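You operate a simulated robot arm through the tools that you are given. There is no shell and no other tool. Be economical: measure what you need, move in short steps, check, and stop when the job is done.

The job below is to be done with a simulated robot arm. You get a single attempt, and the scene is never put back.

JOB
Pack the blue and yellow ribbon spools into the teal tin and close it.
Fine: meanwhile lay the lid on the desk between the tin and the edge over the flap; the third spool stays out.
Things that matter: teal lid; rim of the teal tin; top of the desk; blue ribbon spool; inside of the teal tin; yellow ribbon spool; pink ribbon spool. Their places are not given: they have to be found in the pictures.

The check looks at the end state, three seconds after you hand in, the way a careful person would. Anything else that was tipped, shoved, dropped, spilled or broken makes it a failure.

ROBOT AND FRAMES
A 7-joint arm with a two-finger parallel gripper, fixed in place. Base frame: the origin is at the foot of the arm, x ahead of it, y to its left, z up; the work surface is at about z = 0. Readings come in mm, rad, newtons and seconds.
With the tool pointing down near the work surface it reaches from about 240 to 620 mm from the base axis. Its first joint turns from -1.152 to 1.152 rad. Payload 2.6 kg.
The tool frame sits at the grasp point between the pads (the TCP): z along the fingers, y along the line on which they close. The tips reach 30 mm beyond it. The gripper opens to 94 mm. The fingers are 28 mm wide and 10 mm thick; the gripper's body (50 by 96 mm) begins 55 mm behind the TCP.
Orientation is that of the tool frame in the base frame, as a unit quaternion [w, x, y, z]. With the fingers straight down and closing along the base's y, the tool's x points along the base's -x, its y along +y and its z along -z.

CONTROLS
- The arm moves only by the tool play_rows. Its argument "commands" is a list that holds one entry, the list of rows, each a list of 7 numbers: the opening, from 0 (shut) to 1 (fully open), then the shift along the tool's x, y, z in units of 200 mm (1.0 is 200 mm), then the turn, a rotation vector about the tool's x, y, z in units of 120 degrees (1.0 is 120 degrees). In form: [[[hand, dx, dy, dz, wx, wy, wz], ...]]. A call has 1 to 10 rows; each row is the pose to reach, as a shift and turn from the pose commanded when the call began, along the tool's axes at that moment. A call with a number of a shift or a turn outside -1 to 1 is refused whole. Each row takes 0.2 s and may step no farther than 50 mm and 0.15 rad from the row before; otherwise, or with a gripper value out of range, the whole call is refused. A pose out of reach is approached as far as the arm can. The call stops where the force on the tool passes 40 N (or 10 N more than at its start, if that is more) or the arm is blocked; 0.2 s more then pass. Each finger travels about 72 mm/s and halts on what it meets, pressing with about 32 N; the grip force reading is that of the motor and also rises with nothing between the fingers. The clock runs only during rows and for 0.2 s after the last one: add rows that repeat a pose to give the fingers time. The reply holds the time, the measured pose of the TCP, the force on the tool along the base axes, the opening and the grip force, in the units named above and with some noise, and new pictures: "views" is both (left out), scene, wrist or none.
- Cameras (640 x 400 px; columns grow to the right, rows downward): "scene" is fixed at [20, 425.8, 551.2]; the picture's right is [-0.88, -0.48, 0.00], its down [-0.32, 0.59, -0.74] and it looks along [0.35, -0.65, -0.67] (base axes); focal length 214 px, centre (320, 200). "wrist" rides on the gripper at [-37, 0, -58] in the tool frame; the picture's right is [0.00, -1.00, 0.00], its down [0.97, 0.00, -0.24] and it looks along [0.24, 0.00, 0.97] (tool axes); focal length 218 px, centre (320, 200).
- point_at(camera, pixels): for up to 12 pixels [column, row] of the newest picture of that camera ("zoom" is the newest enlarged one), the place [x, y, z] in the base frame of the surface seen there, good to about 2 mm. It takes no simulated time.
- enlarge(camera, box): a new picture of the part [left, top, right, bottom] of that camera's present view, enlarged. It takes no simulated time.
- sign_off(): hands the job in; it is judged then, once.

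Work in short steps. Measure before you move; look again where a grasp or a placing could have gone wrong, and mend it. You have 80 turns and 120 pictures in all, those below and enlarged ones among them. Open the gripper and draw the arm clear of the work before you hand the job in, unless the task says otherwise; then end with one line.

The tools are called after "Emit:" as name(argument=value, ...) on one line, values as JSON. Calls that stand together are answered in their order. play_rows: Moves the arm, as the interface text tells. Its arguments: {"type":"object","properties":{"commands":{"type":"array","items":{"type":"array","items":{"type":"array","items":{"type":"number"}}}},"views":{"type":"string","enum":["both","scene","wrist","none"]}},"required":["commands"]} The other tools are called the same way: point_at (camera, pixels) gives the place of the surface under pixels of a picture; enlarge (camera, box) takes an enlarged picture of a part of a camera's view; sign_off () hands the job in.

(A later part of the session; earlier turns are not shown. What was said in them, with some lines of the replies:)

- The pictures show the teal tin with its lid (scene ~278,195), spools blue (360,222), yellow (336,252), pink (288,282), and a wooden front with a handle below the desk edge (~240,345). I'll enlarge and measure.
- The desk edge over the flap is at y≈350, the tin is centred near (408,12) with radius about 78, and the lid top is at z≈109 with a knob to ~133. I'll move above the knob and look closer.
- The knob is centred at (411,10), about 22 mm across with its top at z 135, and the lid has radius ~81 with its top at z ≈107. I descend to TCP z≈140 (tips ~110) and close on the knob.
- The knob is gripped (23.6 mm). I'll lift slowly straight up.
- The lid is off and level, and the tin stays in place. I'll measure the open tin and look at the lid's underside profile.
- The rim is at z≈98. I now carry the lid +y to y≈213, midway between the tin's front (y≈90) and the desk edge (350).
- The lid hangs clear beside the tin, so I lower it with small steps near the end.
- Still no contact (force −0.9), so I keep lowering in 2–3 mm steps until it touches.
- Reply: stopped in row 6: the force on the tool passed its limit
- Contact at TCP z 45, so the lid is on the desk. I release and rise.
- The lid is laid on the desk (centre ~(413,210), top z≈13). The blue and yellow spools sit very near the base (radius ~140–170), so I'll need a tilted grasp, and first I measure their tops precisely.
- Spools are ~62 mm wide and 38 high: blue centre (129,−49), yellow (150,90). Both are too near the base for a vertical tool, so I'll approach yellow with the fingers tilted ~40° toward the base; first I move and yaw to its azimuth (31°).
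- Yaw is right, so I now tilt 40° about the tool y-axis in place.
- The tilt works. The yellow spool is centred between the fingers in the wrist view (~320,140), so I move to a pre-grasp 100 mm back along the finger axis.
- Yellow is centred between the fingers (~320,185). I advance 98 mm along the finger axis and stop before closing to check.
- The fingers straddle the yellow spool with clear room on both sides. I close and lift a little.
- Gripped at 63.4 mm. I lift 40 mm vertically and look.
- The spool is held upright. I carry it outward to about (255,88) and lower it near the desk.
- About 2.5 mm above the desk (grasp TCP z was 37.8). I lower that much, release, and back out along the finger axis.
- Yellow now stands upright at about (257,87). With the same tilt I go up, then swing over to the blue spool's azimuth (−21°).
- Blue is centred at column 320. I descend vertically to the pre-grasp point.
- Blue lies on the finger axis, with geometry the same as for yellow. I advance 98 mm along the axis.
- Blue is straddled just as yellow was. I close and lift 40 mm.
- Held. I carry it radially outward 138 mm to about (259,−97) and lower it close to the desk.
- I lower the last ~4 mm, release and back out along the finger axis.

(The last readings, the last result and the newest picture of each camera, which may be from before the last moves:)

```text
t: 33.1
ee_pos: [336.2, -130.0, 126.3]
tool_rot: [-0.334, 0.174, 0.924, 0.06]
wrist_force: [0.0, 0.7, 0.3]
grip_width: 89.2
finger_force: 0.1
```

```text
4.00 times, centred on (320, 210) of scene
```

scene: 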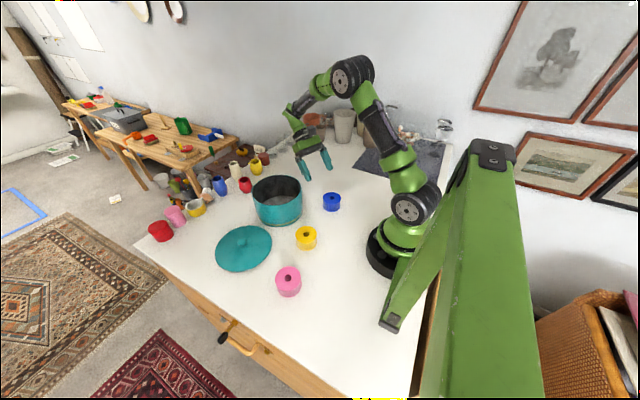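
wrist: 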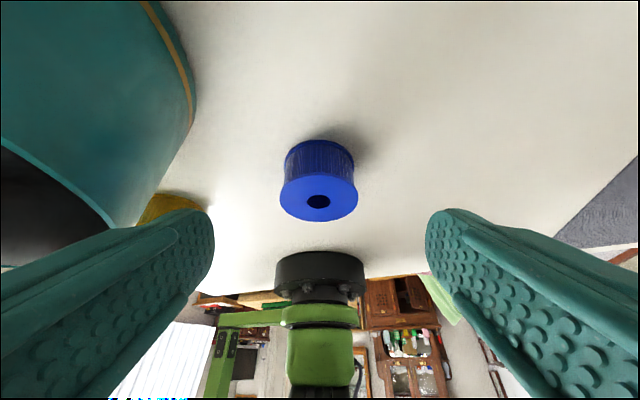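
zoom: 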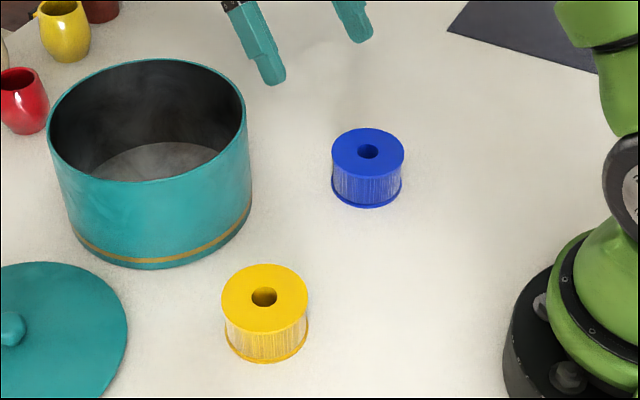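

Both spools stand upright in reachable places. I measure spools and tin rim, then raise the hand and un-tilt.

Emit:
point_at(camera="zoom", pixels=[[335, 154], [401, 154], [368, 131], [368, 175], [226, 298], [304, 298], [265, 268], [265, 330], [50, 122], [244, 116], [148, 60], [146, 181]])

Emit:
play_rows(commands=[[[1, 0.15, 0, -0.18, 0, -0.02, 0], [1, 0.3, 0, -0.36, 0, -0.08, 0], [1, 0.36, 0, -0.43, 0, -0.14, 0], [1, 0.36, 0, -0.43, 0, -0.2, 0], [1, 0.36, 0, -0.43, 0, -0.265, 0], [1, 0.36, 0, -0.43, 0, -0.331, 0], [1, 0.36, 0, -0.43, 0, -0.331, 0]]])

```text
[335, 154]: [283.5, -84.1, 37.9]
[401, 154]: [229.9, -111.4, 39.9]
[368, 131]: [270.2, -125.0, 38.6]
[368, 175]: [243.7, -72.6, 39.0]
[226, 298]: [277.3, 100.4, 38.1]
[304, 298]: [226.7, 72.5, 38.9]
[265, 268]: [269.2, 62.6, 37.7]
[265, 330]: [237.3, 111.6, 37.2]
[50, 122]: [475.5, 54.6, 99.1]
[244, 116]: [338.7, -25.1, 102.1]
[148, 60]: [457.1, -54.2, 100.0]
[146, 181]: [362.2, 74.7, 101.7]
```

```text
t: 34.7
ee_pos: [338.3, -129.4, 237.0]
tool_rot: [0.001, 0.184, 0.983, -0.002]
wrist_force: [0.2, -0.8, -0.1]
grip_width: 94.0
finger_force: 0.2
```

scene: 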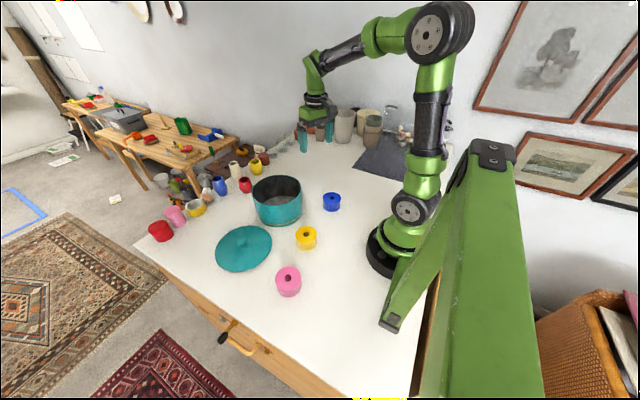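
wrist: 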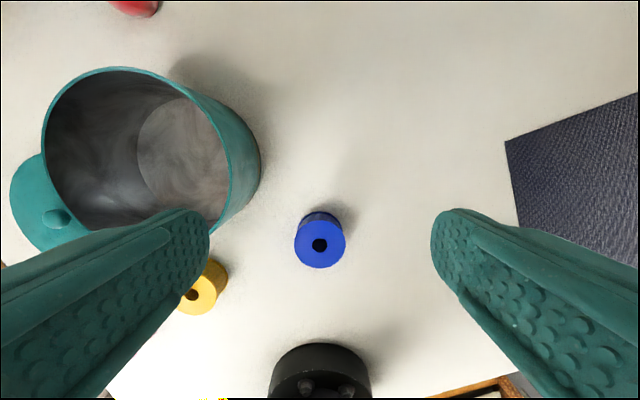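

Tin centre ≈(409,12), inner radius ~78, rim z≈100; blue at (257,−98), yellow at (252.5,87). I move above blue while turning the yaw to 0.

Emit:
play_rows(commands=[[[1, 0.109, 0, 0.109, 0, 0, -0.044], [1, 0.218, 0, 0.218, 0, 0, -0.088], [1, 0.327, 0, 0.327, 0, 0, -0.133], [1, 0.436, 0, 0.435, 0, 0, -0.177], [1, 0.436, 0, 0.435, 0, 0, -0.177]]], views="wrist")

```text
t: 35.9
ee_pos: [255.0, -97.1, 149.4]
tool_rot: [0.0, -0.002, 1.0, -0.001]
wrist_force: [0.7, 0.8, -0.5]
grip_width: 94.0
finger_force: 0.1
```

wrist: 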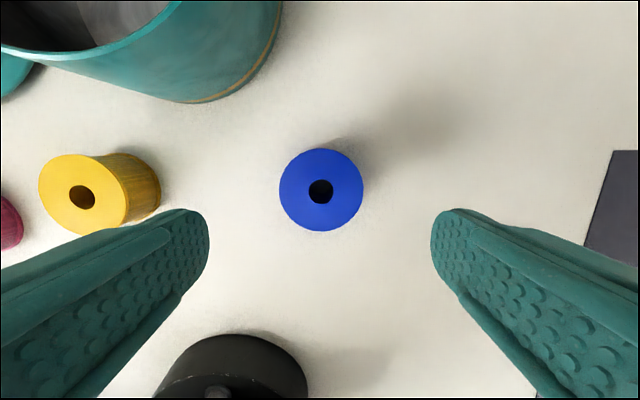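

Blue is centred (320,190). I descend to TCP z≈46 and close.

Emit:
play_rows(commands=[[[1, -0.01, 0, 0.2, 0, 0, 0], [1, -0.01, 0, 0.4, 0, 0, 0], [1, -0.01, 0, 0.517, 0, 0, 0], [1, -0.01, 0, 0.517, 0, 0, 0], [0.3, -0.01, 0, 0.517, 0, 0, 0], [0, -0.01, 0, 0.517, 0, 0, 0], [0, -0.01, 0, 0.517, 0, 0, 0], [0, -0.01, 0, 0.517, 0, 0, 0]]], views="wrist")

```text
t: 37.7
ee_pos: [256.5, -100.4, 44.0]
tool_rot: [0.001, -0.001, 1.0, -0.002]
wrist_force: [0.6, 1.1, 2.8]
grip_width: 61.9
finger_force: 31.9
```

wrist: 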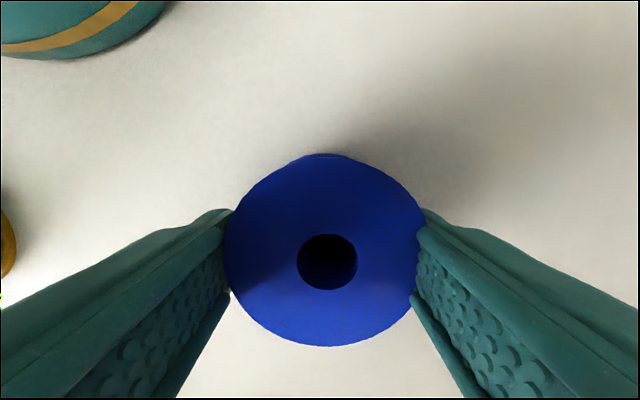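

Gripped, but with the TCP this low the gripper body would come close to the tin rim. I regrip ~8 mm higher and lift clear.

Emit:
play_rows(commands=[[[0.8, 0, 0, 0, 0, 0, 0], [0.8, 0, 0, -0.01, 0, 0, 0], [0.8, 0, 0.01, -0.035, 0, 0, 0], [0, 0, 0.01, -0.035, 0, 0, 0], [0, 0, 0.01, -0.035, 0, 0, 0], [0, 0, 0.01, -0.035, 0, 0, 0], [0, 0, 0.01, -0.2, 0, 0, 0], [0, 0, 0.01, -0.42, 0, 0, 0], [0, 0, 0.01, -0.64, 0, 0, 0], [0, 0, 0.01, -0.76, 0, 0, 0]]])

```text
t: 39.9
ee_pos: [258.6, -99.5, 199.0]
tool_rot: [0.0, 0.0, 1.0, -0.001]
wrist_force: [0.6, 0.5, -0.7]
grip_width: 60.6
finger_force: 31.7
```

scene: 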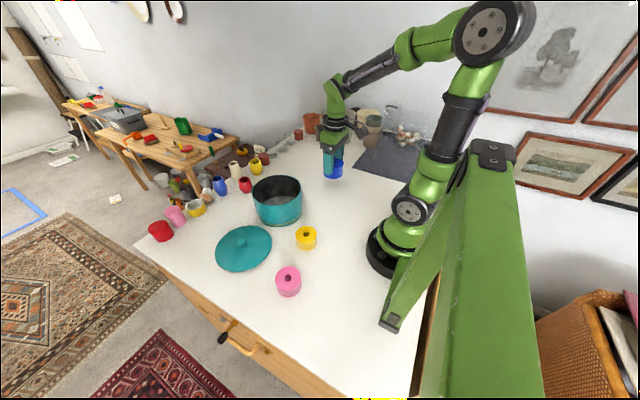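
wrist: 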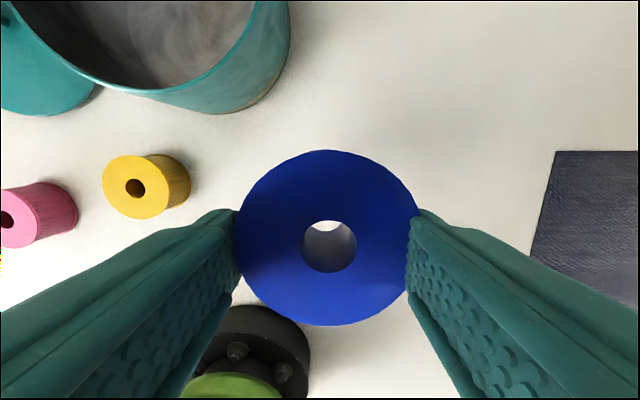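

Blue is held well at z 199. I carry it over the far half of the tin (445,12).

Emit:
play_rows(commands=[[[0, -0.186, 0.1115, 0, 0, 0, 0], [0, -0.373, 0.223, 0, 0, 0, 0], [0, -0.559, 0.3345, 0, 0, 0, 0], [0, -0.746, 0.446, 0, 0, 0, 0], [0, -0.932, 0.5575, 0, 0, 0, 0], [0, -0.932, 0.5575, 0, 0, 0, 0]]])

Emit:
enlarge(camera="scene", box=[222, 140, 334, 230])

```text
t: 41.3
ee_pos: [443.3, 16.1, 195.9]
tool_rot: [-0.001, -0.001, 1.0, -0.003]
wrist_force: [-0.9, -0.8, -0.2]
grip_width: 60.7
finger_force: 31.6
```

scene: 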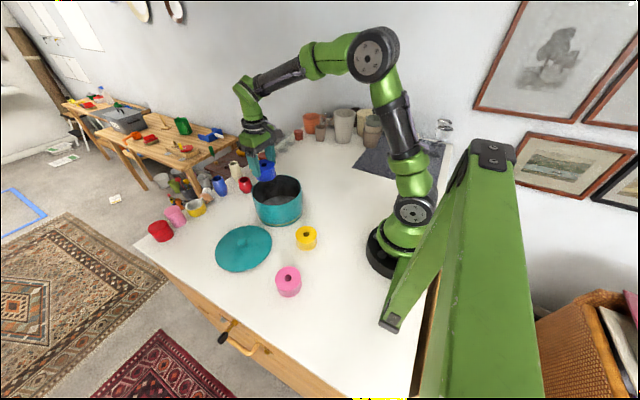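
wrist: 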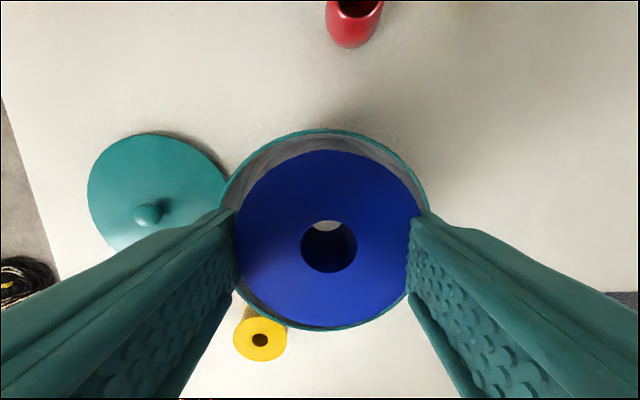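

```text
4.44 times, centred on (278, 185) of scene
```

zoom: 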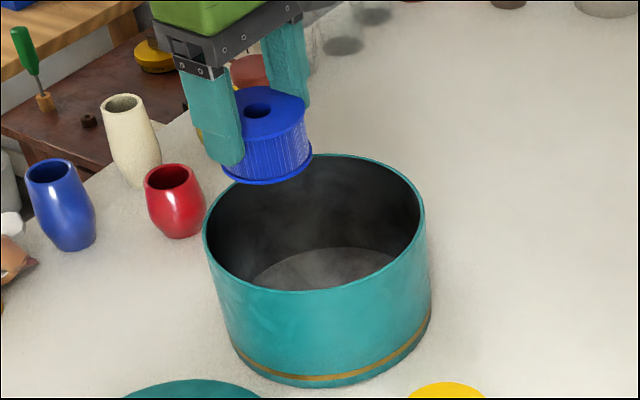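

Blue is above the far half of the tin. I lower it into the tin, slowly at the end.

Emit:
play_rows(commands=[[[0, -0.004, -0.012, 0.15, 0, 0, 0], [0, -0.004, -0.012, 0.3, 0, 0, 0], [0, -0.004, -0.012, 0.45, 0, 0, 0], [0, -0.004, -0.012, 0.58, 0, 0, 0], [0, -0.004, -0.012, 0.65, 0, 0, 0], [0, -0.004, -0.012, 0.68, 0, 0, 0], [0, -0.004, -0.012, 0.69, 0, 0, 0], [0, -0.004, -0.012, 0.7, 0, 0, 0], [0, -0.004, -0.012, 0.705, 0, 0, 0]]])

```text
t: 43.3
ee_pos: [444.7, 11.5, 56.3]
tool_rot: [0.001, -0.001, 1.0, -0.002]
wrist_force: [0.3, -0.3, -0.1]
grip_width: 60.7
finger_force: 32.2
```

scene: 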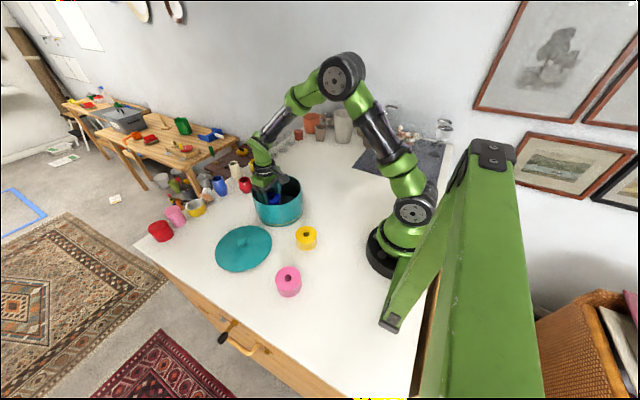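
wrist: 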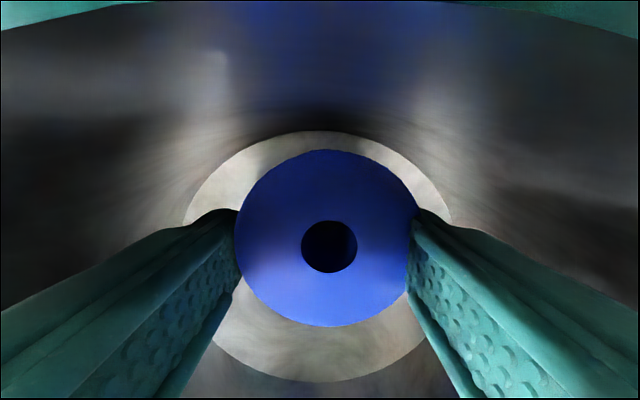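

The spool is inside the tin with clearance all round; the floor isn't touched yet. I lower on until contact.

Emit:
play_rows(commands=[[[0, 0, 0, 0.01, 0, 0, 0], [0, 0, 0, 0.018, 0, 0, 0], [0, 0, 0, 0.026, 0, 0, 0], [0, 0, 0, 0.026, 0, 0, 0]]], views="none")

```text
t: 44.3
ee_pos: [445.2, 11.3, 51.9]
tool_rot: [0.004, -0.001, 1.0, -0.002]
wrist_force: [3.0, -2.5, 24.2]
grip_width: 60.4
finger_force: 32.0
```

It touches the floor (24 N). I ease off, release with a modest opening and rise out.

Emit:
play_rows(commands=[[[0, 0, 0, -0.006, 0, 0, 0], [0.75, 0, 0, -0.006, 0, 0, 0], [0.75, 0, 0, -0.006, 0, 0, 0], [0.75, 0, 0, -0.03, 0, 0, 0], [0.75, 0, 0, -0.15, 0, 0, 0], [0.75, 0, 0, -0.35, 0, 0, 0], [0.75, 0, 0, -0.55, 0, 0, 0], [0.75, 0, 0, -0.75, 0, 0, 0]]])

Emit:
enlarge(camera="scene", box=[222, 150, 334, 240])

```text
t: 46.1
ee_pos: [443.9, 12.3, 200.7]
tool_rot: [0.0, -0.001, 1.0, -0.002]
wrist_force: [-0.3, 0.4, 0.3]
grip_width: 70.4
finger_force: 0.0
```

scene: 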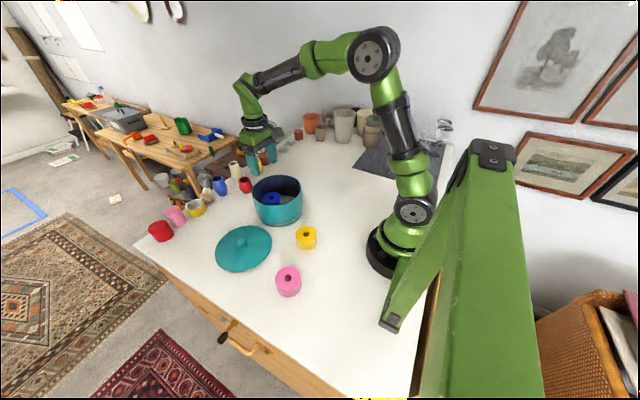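
wrist: 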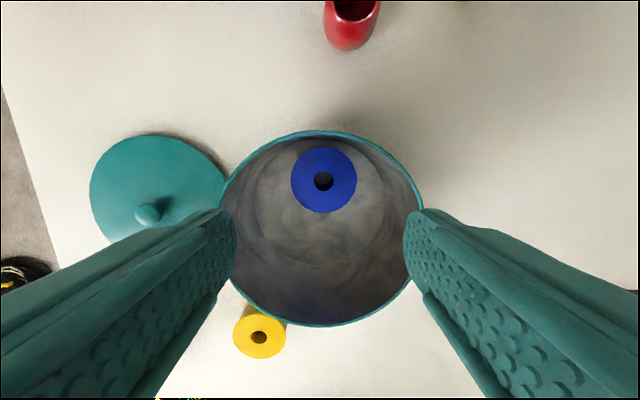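

```text
4.44 times, centred on (278, 195) of scene
```

zoom: 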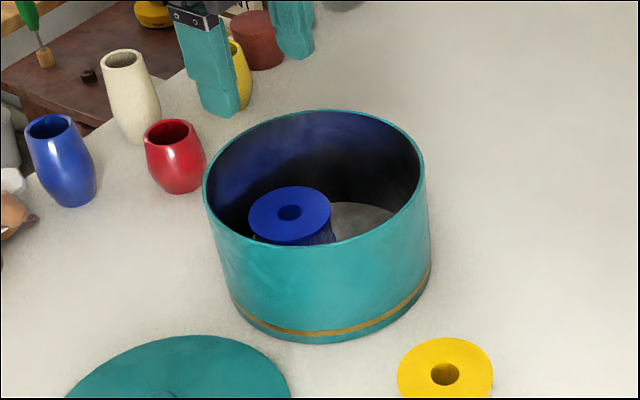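

Blue stands flat in the far part of the tin. I measure it and the rim, then go over to yellow at (252.5,87).

Emit:
point_at(camera="wrist", pixels=[[292, 180], [356, 180], [324, 150], [324, 210], [221, 228], [423, 225], [320, 131], [320, 325], [280, 230], [318, 250]])

Emit:
play_rows(commands=[[[1, 0.191, 0.075, 0, 0, 0, 0], [1, 0.383, 0.15, 0, 0, 0, 0], [1, 0.574, 0.224, 0, 0, 0, 0], [1, 0.766, 0.299, 0, 0, 0, 0], [1, 0.957, 0.374, 0, 0, 0, 0], [1, 0.957, 0.374, 0.22, 0, 0, 0], [1, 0.957, 0.374, 0.22, 0, 0, 0]]], views="wrist")

```text
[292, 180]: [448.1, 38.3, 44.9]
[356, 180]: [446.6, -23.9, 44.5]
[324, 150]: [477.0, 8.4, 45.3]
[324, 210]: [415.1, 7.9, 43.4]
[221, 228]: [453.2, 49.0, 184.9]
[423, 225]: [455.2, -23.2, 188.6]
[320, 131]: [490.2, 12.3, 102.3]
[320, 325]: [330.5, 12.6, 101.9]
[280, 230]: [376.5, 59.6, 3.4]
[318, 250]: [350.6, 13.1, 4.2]
```

```text
t: 47.7
ee_pos: [252.9, 89.1, 155.8]
tool_rot: [0.0, 0.001, 1.0, -0.002]
wrist_force: [0.6, 0.7, -0.4]
grip_width: 93.9
finger_force: 0.0
```

wrist: 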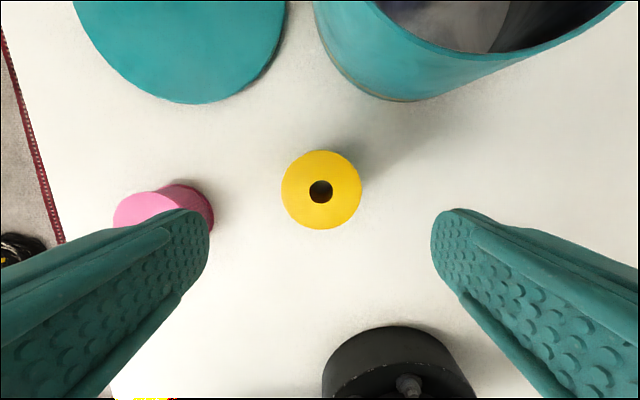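

Yellow is centred (321,190); in the tin, blue sits at (446,8) and the floor is at z≈4. I descend to TCP z≈51 and grasp.

Emit:
play_rows(commands=[[[1, 0, -0.004, 0.2, 0, 0, 0], [1, 0, -0.004, 0.4, 0, 0, 0], [1, 0, -0.004, 0.52, 0, 0, 0], [1, 0, -0.004, 0.52, 0, 0, 0], [0.3, 0, -0.004, 0.52, 0, 0, 0], [0, 0, -0.004, 0.52, 0, 0, 0], [0, 0, -0.004, 0.52, 0, 0, 0], [0, 0, -0.004, 0.52, 0, 0, 0]]], views="wrist")

```text
t: 49.5
ee_pos: [253.3, 84.1, 54.2]
tool_rot: [0.0, -0.001, 1.0, -0.002]
wrist_force: [0.0, -0.4, -0.7]
grip_width: 60.5
finger_force: 32.0
```

wrist: 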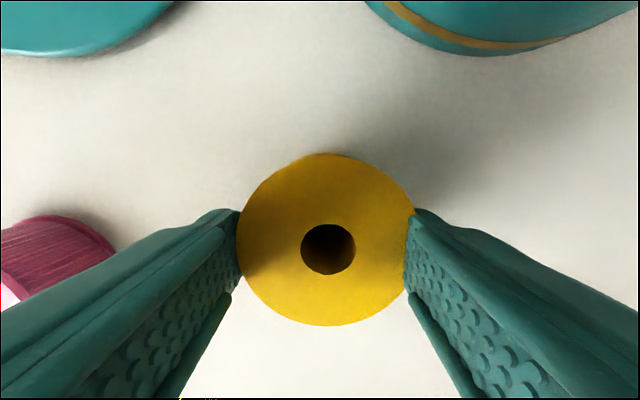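

Gripped. I lift to z≈200 and carry it over the near half of the tin, (375,14).

Emit:
play_rows(commands=[[[0, 0, 0, -0.1, 0, 0, 0], [0, 0, 0, -0.32, 0, 0, 0], [0, 0, 0, -0.54, 0, 0, 0], [0, 0, 0, -0.74, 0, 0, 0], [0, -0.15, -0.087, -0.74, 0, 0, 0], [0, -0.3, -0.175, -0.74, 0, 0, 0], [0, -0.45, -0.262, -0.74, 0, 0, 0], [0, -0.608, -0.35, -0.74, 0, 0, 0], [0, -0.608, -0.35, -0.74, 0, 0, 0]]])

```text
t: 51.5
ee_pos: [374.0, 15.8, 202.1]
tool_rot: [0.0, -0.001, 1.0, -0.001]
wrist_force: [0.2, 0.0, -0.6]
grip_width: 60.8
finger_force: 32.3
```

scene: 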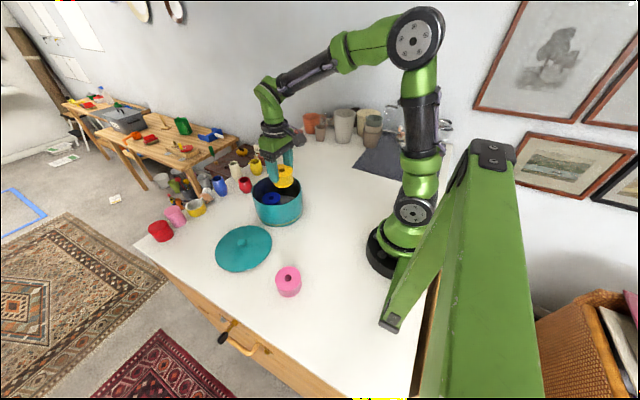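
wrist: 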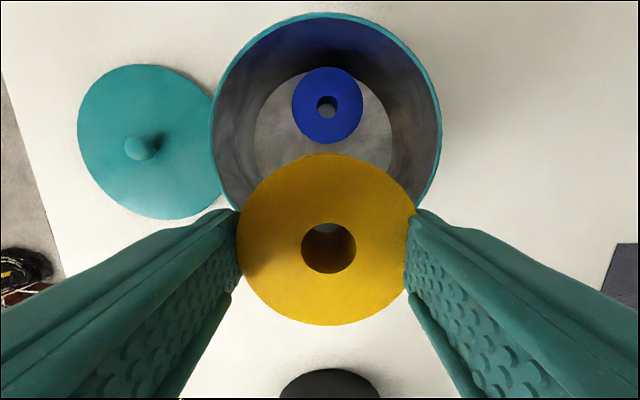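

Yellow hangs over the near half with blue ahead of it. I lower it in, slowly near the floor.

Emit:
play_rows(commands=[[[0, 0, 0, 0.15, 0, 0, 0], [0, 0, 0, 0.3, 0, 0, 0], [0, 0, 0, 0.45, 0, 0, 0], [0, 0, 0, 0.58, 0, 0, 0], [0, 0, 0, 0.66, 0, 0, 0], [0, 0, 0, 0.69, 0, 0, 0], [0, 0, 0, 0.705, 0, 0, 0], [0, 0, 0, 0.715, 0, 0, 0], [0, 0, 0, 0.725, 0, 0, 0]]])

```text
t: 53.5
ee_pos: [376.0, 16.2, 57.4]
tool_rot: [0.0, 0.0, 1.0, -0.002]
wrist_force: [-4.9, -1.6, 15.6]
grip_width: 60.8
finger_force: 31.7
```

scene: 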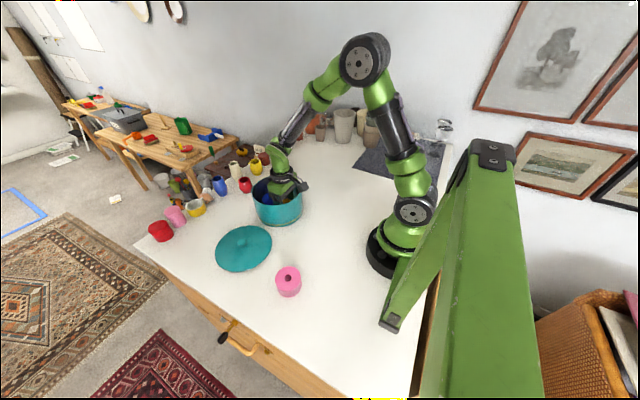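
wrist: 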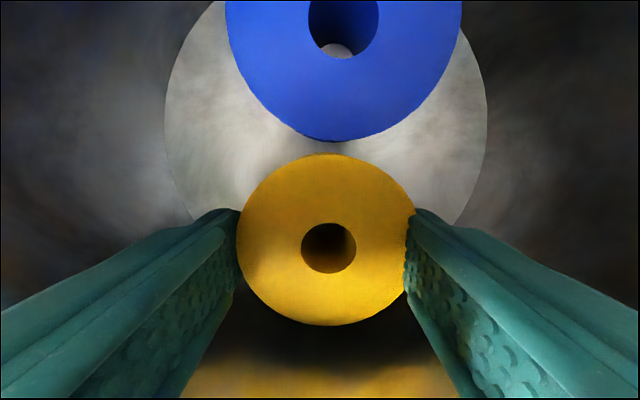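

Contact at TCP z 57 (15.6 N), as expected for the floor, with a clear gap to blue. I release and rise.

Emit:
play_rows(commands=[[[0, 0, 0, -0.004, 0, 0, 0], [0.75, 0, 0, -0.004, 0, 0, 0], [0.75, 0, 0, -0.004, 0, 0, 0], [0.75, 0, 0, -0.03, 0, 0, 0], [0.75, 0, 0, -0.15, 0, 0, 0], [0.75, 0, 0, -0.35, 0, 0, 0], [0.75, 0, 0, -0.55, 0, 0, 0], [0.75, 0, 0, -0.75, 0, 0, 0]]])

Emit:
enlarge(camera="scene", box=[194, 170, 334, 280])

Emit:
point_at(camera="wrist", pixels=[[326, 110], [324, 200], [324, 230], [324, 180], [320, 14], [140, 145], [230, 60], [420, 60]])

```text
t: 55.3
ee_pos: [373.4, 16.1, 204.6]
tool_rot: [0.0, -0.001, 1.0, -0.001]
wrist_force: [0.0, 0.5, -0.6]
grip_width: 70.4
finger_force: 0.0
```

scene: 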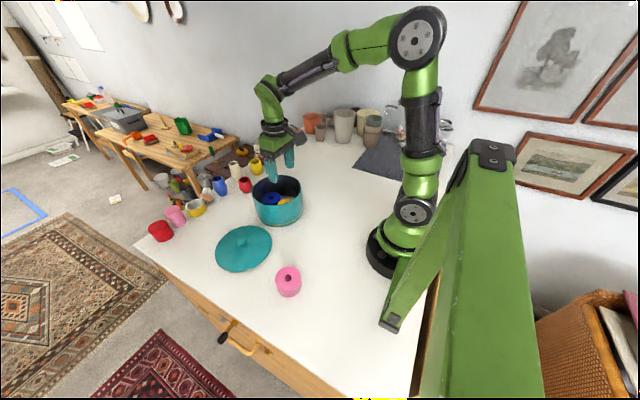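
wrist: 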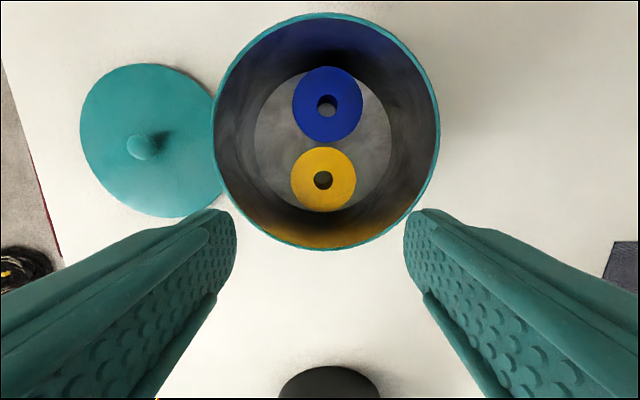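

```text
3.64 times, centred on (264, 225) of scene
```

zoom: 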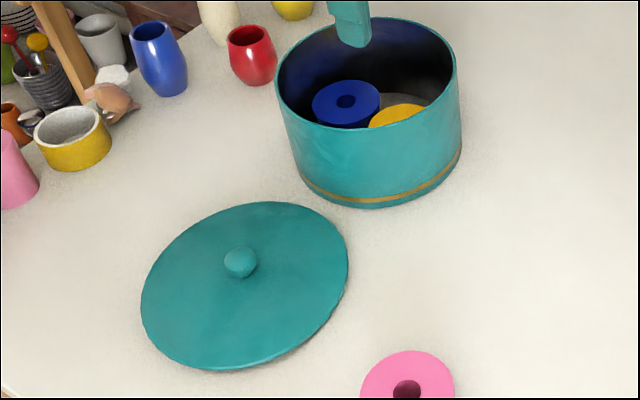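

```text
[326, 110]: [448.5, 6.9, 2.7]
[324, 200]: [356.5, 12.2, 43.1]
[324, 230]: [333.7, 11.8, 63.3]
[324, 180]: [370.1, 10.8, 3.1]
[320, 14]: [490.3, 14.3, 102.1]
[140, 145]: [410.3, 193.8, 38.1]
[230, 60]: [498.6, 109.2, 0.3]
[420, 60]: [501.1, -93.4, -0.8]
```

Both spools lie flat and side by side in the tin. I measure the rim in y and move above the lid knob.

Emit:
point_at(camera="wrist", pixels=[[213, 130], [214, 130], [438, 130], [437, 130], [325, 15], [325, 248], [240, 60], [411, 57]])

Emit:
play_rows(commands=[[[0.75, -0.039, 0.193, 0, 0, 0, 0], [0.75, -0.077, 0.386, 0, 0, 0, 0], [0.75, -0.116, 0.579, 0, 0, 0, 0], [0.75, -0.154, 0.772, 0, 0, 0, 0], [0.75, -0.193, 0.975, 0, 0, 0, 0], [0.75, -0.193, 0.975, 0, 0, 0, 0]]], views="wrist")

```text
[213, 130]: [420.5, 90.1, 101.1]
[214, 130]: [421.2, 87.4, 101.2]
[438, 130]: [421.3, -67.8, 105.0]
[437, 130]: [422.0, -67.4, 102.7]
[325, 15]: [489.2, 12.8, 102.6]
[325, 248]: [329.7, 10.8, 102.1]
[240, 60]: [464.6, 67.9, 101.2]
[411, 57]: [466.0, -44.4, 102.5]
```

```text
t: 56.7
ee_pos: [412.4, 213.5, 204.0]
tool_rot: [-0.001, 0.0, 1.0, -0.001]
wrist_force: [-0.5, 0.7, -0.1]
grip_width: 70.6
finger_force: 0.1
```

wrist: 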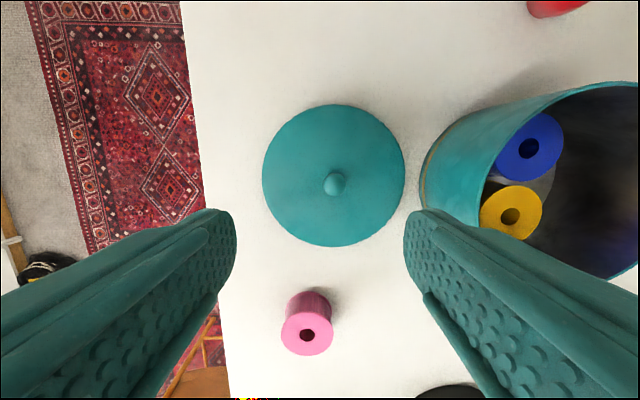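

Tin centre ≈(409.7,11.3), rim z 102. Now I measure the lid and knob (~335,184).

Emit:
point_at(camera="wrist", pixels=[[335, 184], [325, 184], [345, 184], [335, 173], [335, 195], [264, 176], [404, 175], [333, 106], [334, 245], [285, 130], [383, 130]])

```text
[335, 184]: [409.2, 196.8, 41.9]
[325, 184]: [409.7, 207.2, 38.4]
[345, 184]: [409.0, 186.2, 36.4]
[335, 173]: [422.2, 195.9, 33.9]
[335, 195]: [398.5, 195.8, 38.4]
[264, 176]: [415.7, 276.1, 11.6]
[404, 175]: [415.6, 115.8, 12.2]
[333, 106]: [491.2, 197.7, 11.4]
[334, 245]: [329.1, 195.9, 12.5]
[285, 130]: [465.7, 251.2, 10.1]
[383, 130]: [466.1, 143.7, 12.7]
```

The lid lies flat with its knob at (410,196.5), top z 42; it shifted ~15 mm when released before, so I'll release more gently on the tin. I descend on the knob.

Emit:
play_rows(commands=[[[0.75, 0.012, -0.0765, 0.1, 0, 0, 0], [0.75, 0.012, -0.0765, 0.3, 0, 0, 0], [0.75, 0.012, -0.0765, 0.5, 0, 0, 0], [0.75, 0.012, -0.0765, 0.65, 0, 0, 0], [0.75, 0.012, -0.0765, 0.75, 0, 0, 0], [0.75, 0.012, -0.0765, 0.79, 0, 0, 0], [0.75, 0.012, -0.0765, 0.79, 0, 0, 0]]])

Emit:
enlarge(camera="scene", box=[190, 190, 302, 280])

```text
t: 58.3
ee_pos: [411.5, 193.9, 45.8]
tool_rot: [0.0, -0.001, 1.0, -0.002]
wrist_force: [-0.3, 0.6, 0.8]
grip_width: 70.6
finger_force: 0.0
```

scene: 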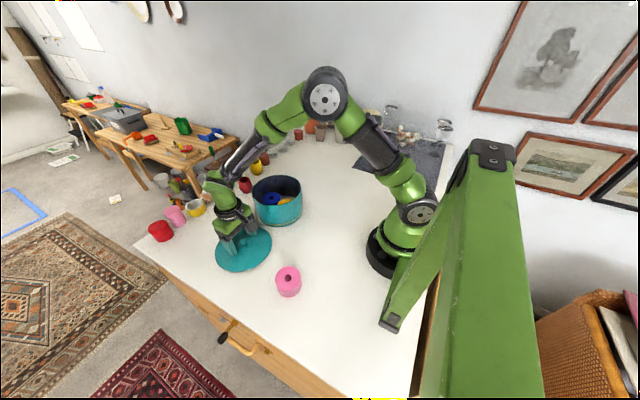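
wrist: 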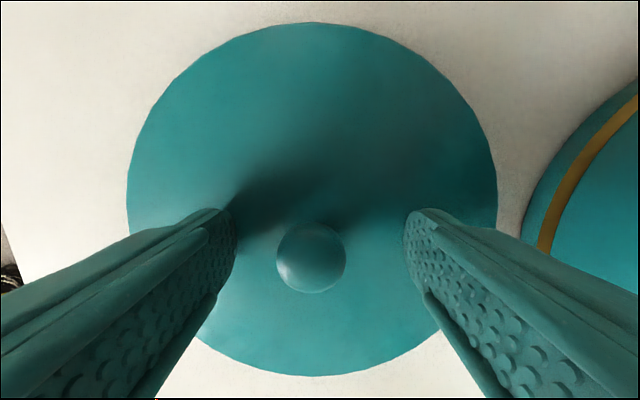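

```text
4.44 times, centred on (246, 235) of scene
```

zoom: 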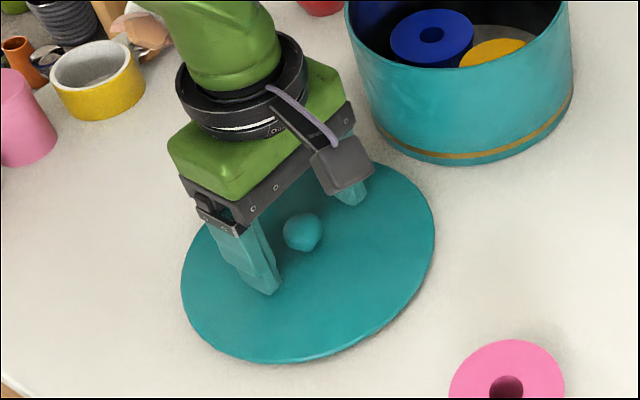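

The knob is 2.6 mm toward +y of centre (col 311). I correct, close gently and lift.

Emit:
play_rows(commands=[[[0.75, 0, 0.013, 0, 0, 0, 0], [0.5, 0, 0.013, 0, 0, 0, 0], [0.3, 0, 0.013, 0, 0, 0, 0], [0, 0, 0.013, 0, 0, 0, 0], [0, 0, 0.013, 0, 0, 0, 0], [0, 0, 0.013, -0.02, 0, 0, 0], [0, 0, 0.013, -0.1, 0, 0, 0], [0, 0, 0.013, -0.3, 0, 0, 0], [0, 0, 0.013, -0.53, 0, 0, 0], [0, 0, 0.013, -0.73, 0, 0, 0]]])

```text
t: 60.5
ee_pos: [414.0, 199.4, 192.2]
tool_rot: [0.0, -0.001, 1.0, -0.002]
wrist_force: [-0.5, -0.3, -0.4]
grip_width: 24.0
finger_force: 31.5
```

scene: 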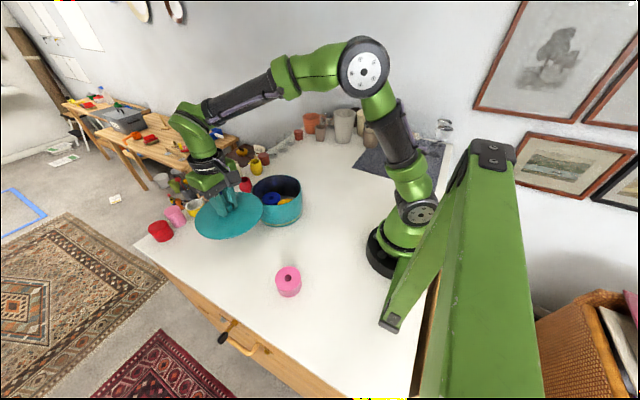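
wrist: 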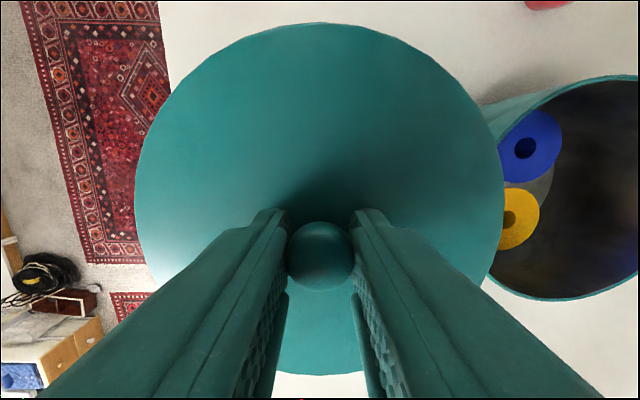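

The lid is held level. I carry it over the tin and measure lid against tin before lowering.

Emit:
play_rows(commands=[[[0, 0.01, -0.187, 0, 0, 0, 0], [0, 0.01, -0.374, 0, 0, 0, 0], [0, 0.01, -0.561, 0, 0, 0, 0], [0, 0.01, -0.748, 0, 0, 0, 0], [0, 0.01, -0.934, 0, 0, 0, 0], [0, 0.01, -0.934, 0, 0, 0, 0], [0, 0.01, -0.934, 0, 0, 0, 0]]])

Emit:
enlarge(camera="scene", box=[222, 140, 334, 230])

Emit:
point_at(camera="wrist", pixels=[[140, 170], [500, 170], [320, 26], [200, 70], [440, 70], [138, 200], [503, 200]])

```text
t: 62.1
ee_pos: [408.8, 13.5, 193.6]
tool_rot: [0.0, -0.002, 1.0, -0.002]
wrist_force: [0.8, -0.4, -0.9]
grip_width: 24.2
finger_force: 31.5
```

scene: 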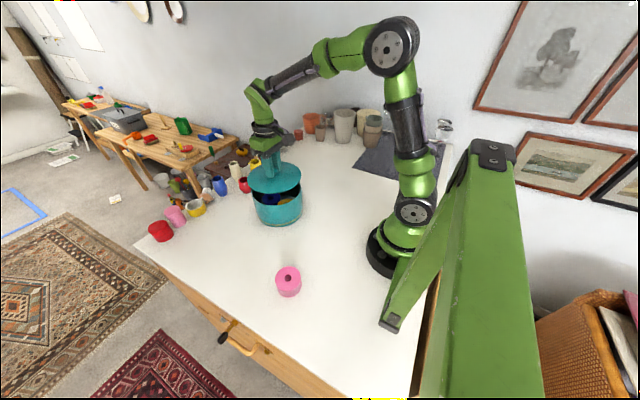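
wrist: 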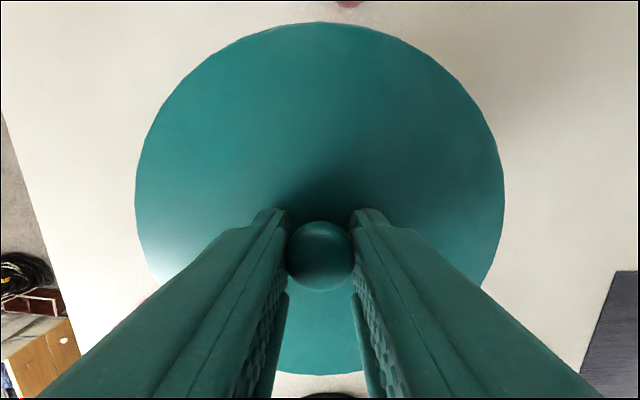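

```text
4.44 times, centred on (278, 185) of scene
```

zoom: 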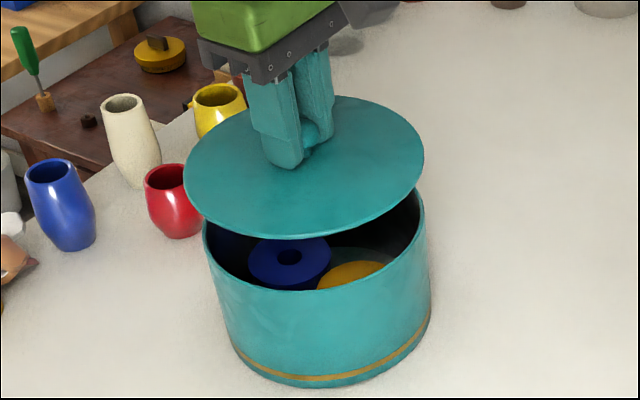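

```text
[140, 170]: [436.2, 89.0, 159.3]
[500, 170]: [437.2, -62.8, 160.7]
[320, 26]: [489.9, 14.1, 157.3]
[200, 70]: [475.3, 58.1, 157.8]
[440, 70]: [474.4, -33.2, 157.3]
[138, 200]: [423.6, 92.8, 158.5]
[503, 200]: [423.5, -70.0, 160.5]
```

Lid centre ≈(409,12.3) against tin (409.7,11.3), so it's aligned within ~1 mm. I correct by 1 mm and lower slowly.

Emit:
play_rows(commands=[[[0, -0.003, -0.005, 0.1, 0, 0, 0], [0, -0.003, -0.005, 0.17, 0, 0, 0], [0, -0.003, -0.005, 0.2, 0, 0, 0], [0, -0.003, -0.005, 0.215, 0, 0, 0], [0, -0.003, -0.005, 0.23, 0, 0, 0], [0, -0.003, -0.005, 0.24, 0, 0, 0], [0, -0.003, -0.005, 0.25, 0, 0, 0]]], views="scene")

Emit:
enlarge(camera="scene", box=[222, 150, 334, 240])

```text
t: 63.7
ee_pos: [410.2, 11.5, 144.2]
tool_rot: [0.0, 0.0, 1.0, -0.001]
wrist_force: [-0.2, 0.2, -1.0]
grip_width: 23.5
finger_force: 32.0
```

scene: 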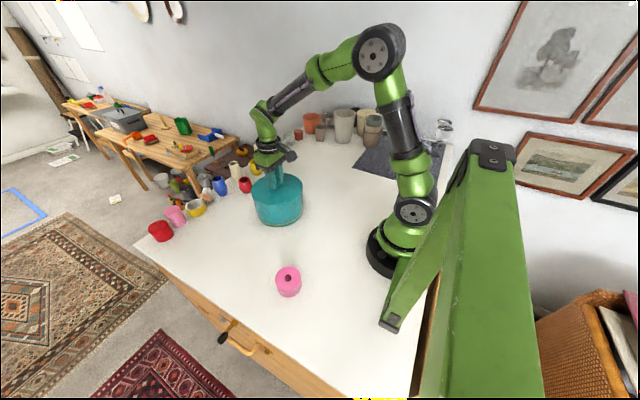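

```text
4.44 times, centred on (278, 195) of scene
```

zoom: 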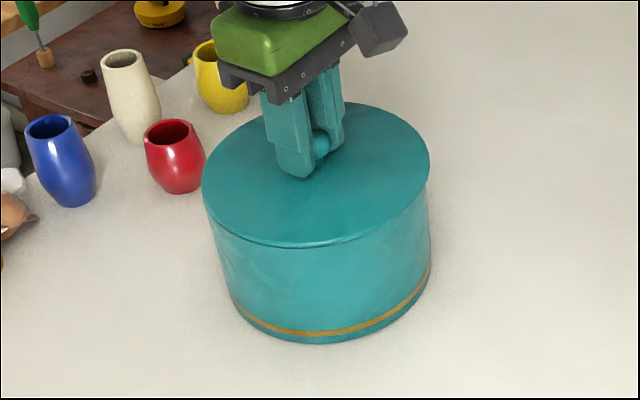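

No contact force yet at z 144, and the lid looks aligned. I continue in 1 mm steps until it seats.

Emit:
play_rows(commands=[[[0, 0, 0, 0.006, 0, 0, 0], [0, 0, 0, 0.012, 0, 0, 0], [0, 0, 0, 0.017, 0, 0, 0], [0, 0, 0, 0.022, 0, 0, 0], [0, 0, 0, 0.022, 0, 0, 0]]], views="none")

```text
t: 64.9
ee_pos: [410.5, 11.3, 138.9]
tool_rot: [0.0, -0.001, 1.0, -0.002]
wrist_force: [-8.4, 3.1, 22.5]
grip_width: 23.8
finger_force: 32.1
```

Contact at 138.9 mm (22 N), close to the original seated grip height. I check lid levelness before releasing.

Emit:
enlarge(camera="scene", box=[222, 150, 334, 240])

Emit:
point_at(camera="zoom", pixels=[[215, 185], [420, 165], [310, 238], [370, 110], [250, 215], [390, 215], [250, 150]])

```text
4.44 times, centred on (278, 195) of scene
```

zoom: 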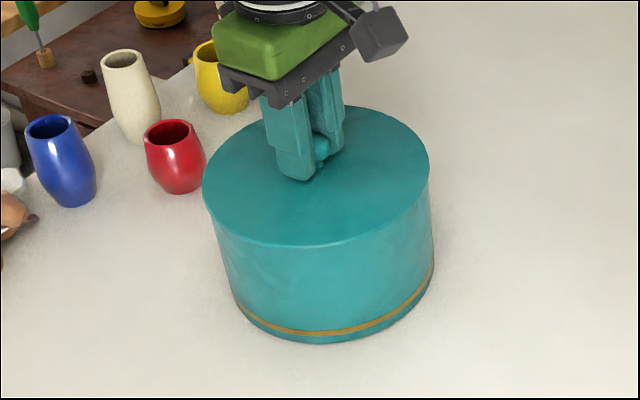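

```text
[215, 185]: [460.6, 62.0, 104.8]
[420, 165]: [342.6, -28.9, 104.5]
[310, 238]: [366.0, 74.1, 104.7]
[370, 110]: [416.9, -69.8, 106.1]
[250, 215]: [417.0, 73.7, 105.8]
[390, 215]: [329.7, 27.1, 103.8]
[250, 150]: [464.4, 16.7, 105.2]
```

The lid is level at z≈105, as at the start, so it's seated. I ease the pressure and open slowly, then look.

Emit:
play_rows(commands=[[[0, 0, 0, -0.006, 0, 0, 0], [0.25, 0, 0, -0.006, 0, 0, 0], [0.27, 0, 0, -0.006, 0, 0, 0], [0.29, 0, 0, -0.006, 0, 0, 0], [0.32, 0, 0, -0.006, 0, 0, 0], [0.36, 0, 0, -0.006, 0, 0, 0], [0.42, 0, 0, -0.006, 0, 0, 0], [0.42, 0, 0, -0.006, 0, 0, 0]]])

```text
t: 66.7
ee_pos: [410.3, 9.8, 140.5]
tool_rot: [0.0, -0.001, 1.0, -0.002]
wrist_force: [0.4, 0.0, 0.1]
grip_width: 39.5
finger_force: 0.0
```

scene: 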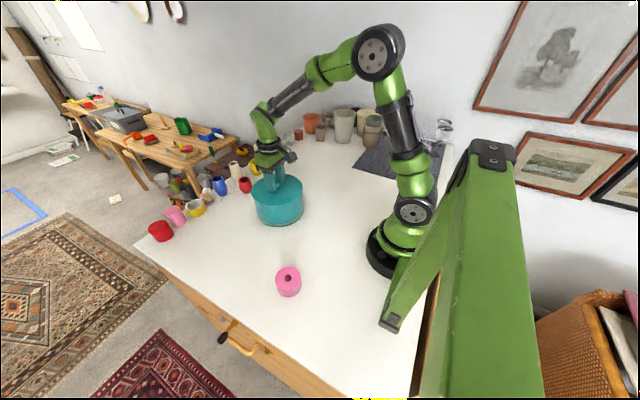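
wrist: 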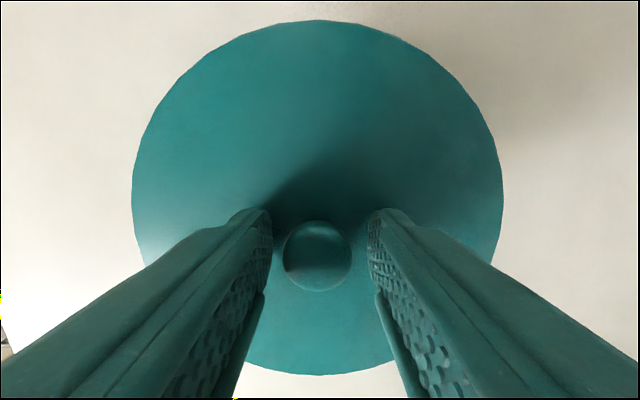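

The knob is free and centred between the fingers. I open a bit more, rise straight up and draw back.

Emit:
play_rows(commands=[[[0.6, 0, 0, 0, 0, 0, 0], [0.6, 0, 0, -0.02, 0, 0, 0], [0.6, 0, 0, -0.1, 0, 0, 0], [0.6, 0, 0, -0.3, 0, 0, 0], [0.8, 0, 0, -0.5, 0, 0, 0], [1, 0, 0, -0.7, 0, 0, 0], [1, 0, 0, -0.9, 0, 0, 0], [1, 0.2, 0, -0.95, 0, 0, 0], [1, 0.4, 0, -0.95, 0, 0, 0]]])

Emit:
enlarge(camera="scene", box=[200, 150, 340, 300])

Emit:
point_at(camera="scene", pixels=[[256, 193], [300, 188], [278, 204], [285, 178], [278, 184], [278, 181], [288, 273]])

```text
t: 68.7
ee_pos: [328.1, 11.7, 327.5]
tool_rot: [0.0, -0.001, 1.0, -0.002]
wrist_force: [-0.7, 0.1, -0.4]
grip_width: 94.0
finger_force: 0.2
```

scene: 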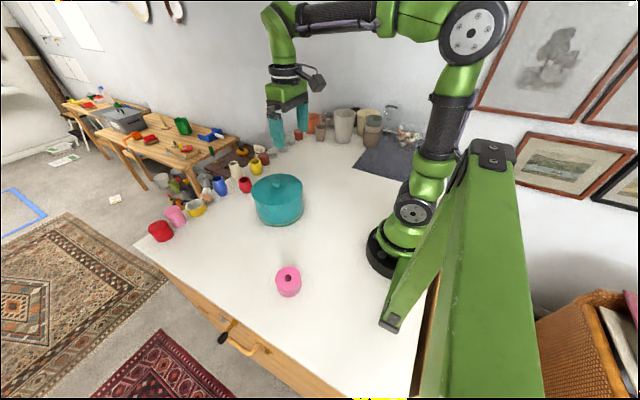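
wrist: 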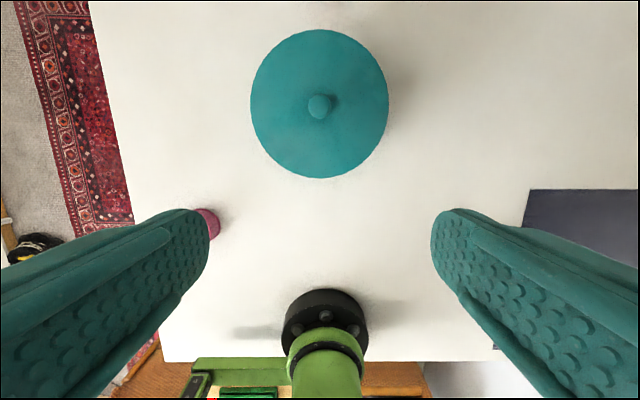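

```text
2.67 times, centred on (270, 225) of scene
```

zoom: 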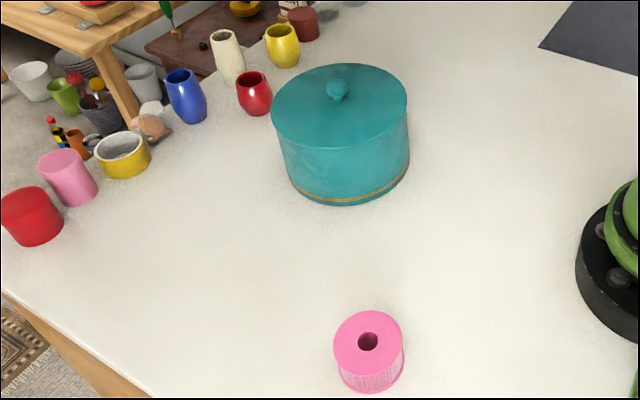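

```text
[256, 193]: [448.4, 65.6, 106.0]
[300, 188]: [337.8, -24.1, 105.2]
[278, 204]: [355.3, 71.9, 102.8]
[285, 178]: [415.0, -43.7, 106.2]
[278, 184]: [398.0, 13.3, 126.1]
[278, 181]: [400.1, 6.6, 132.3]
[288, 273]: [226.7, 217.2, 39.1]
```

The tin is closed with the lid level at z≈105, the pink spool is where it was, nothing else has moved, and the arm is clear and open. I hand in.

Emit:
sign_off()

```text
The job is handed in.
```

The blue and yellow spools are packed in the teal tin and the lid is closed on it; the pink spool is still out on the desk. While I packed, the lid lay on the desk between the tin and the edge over the flap.
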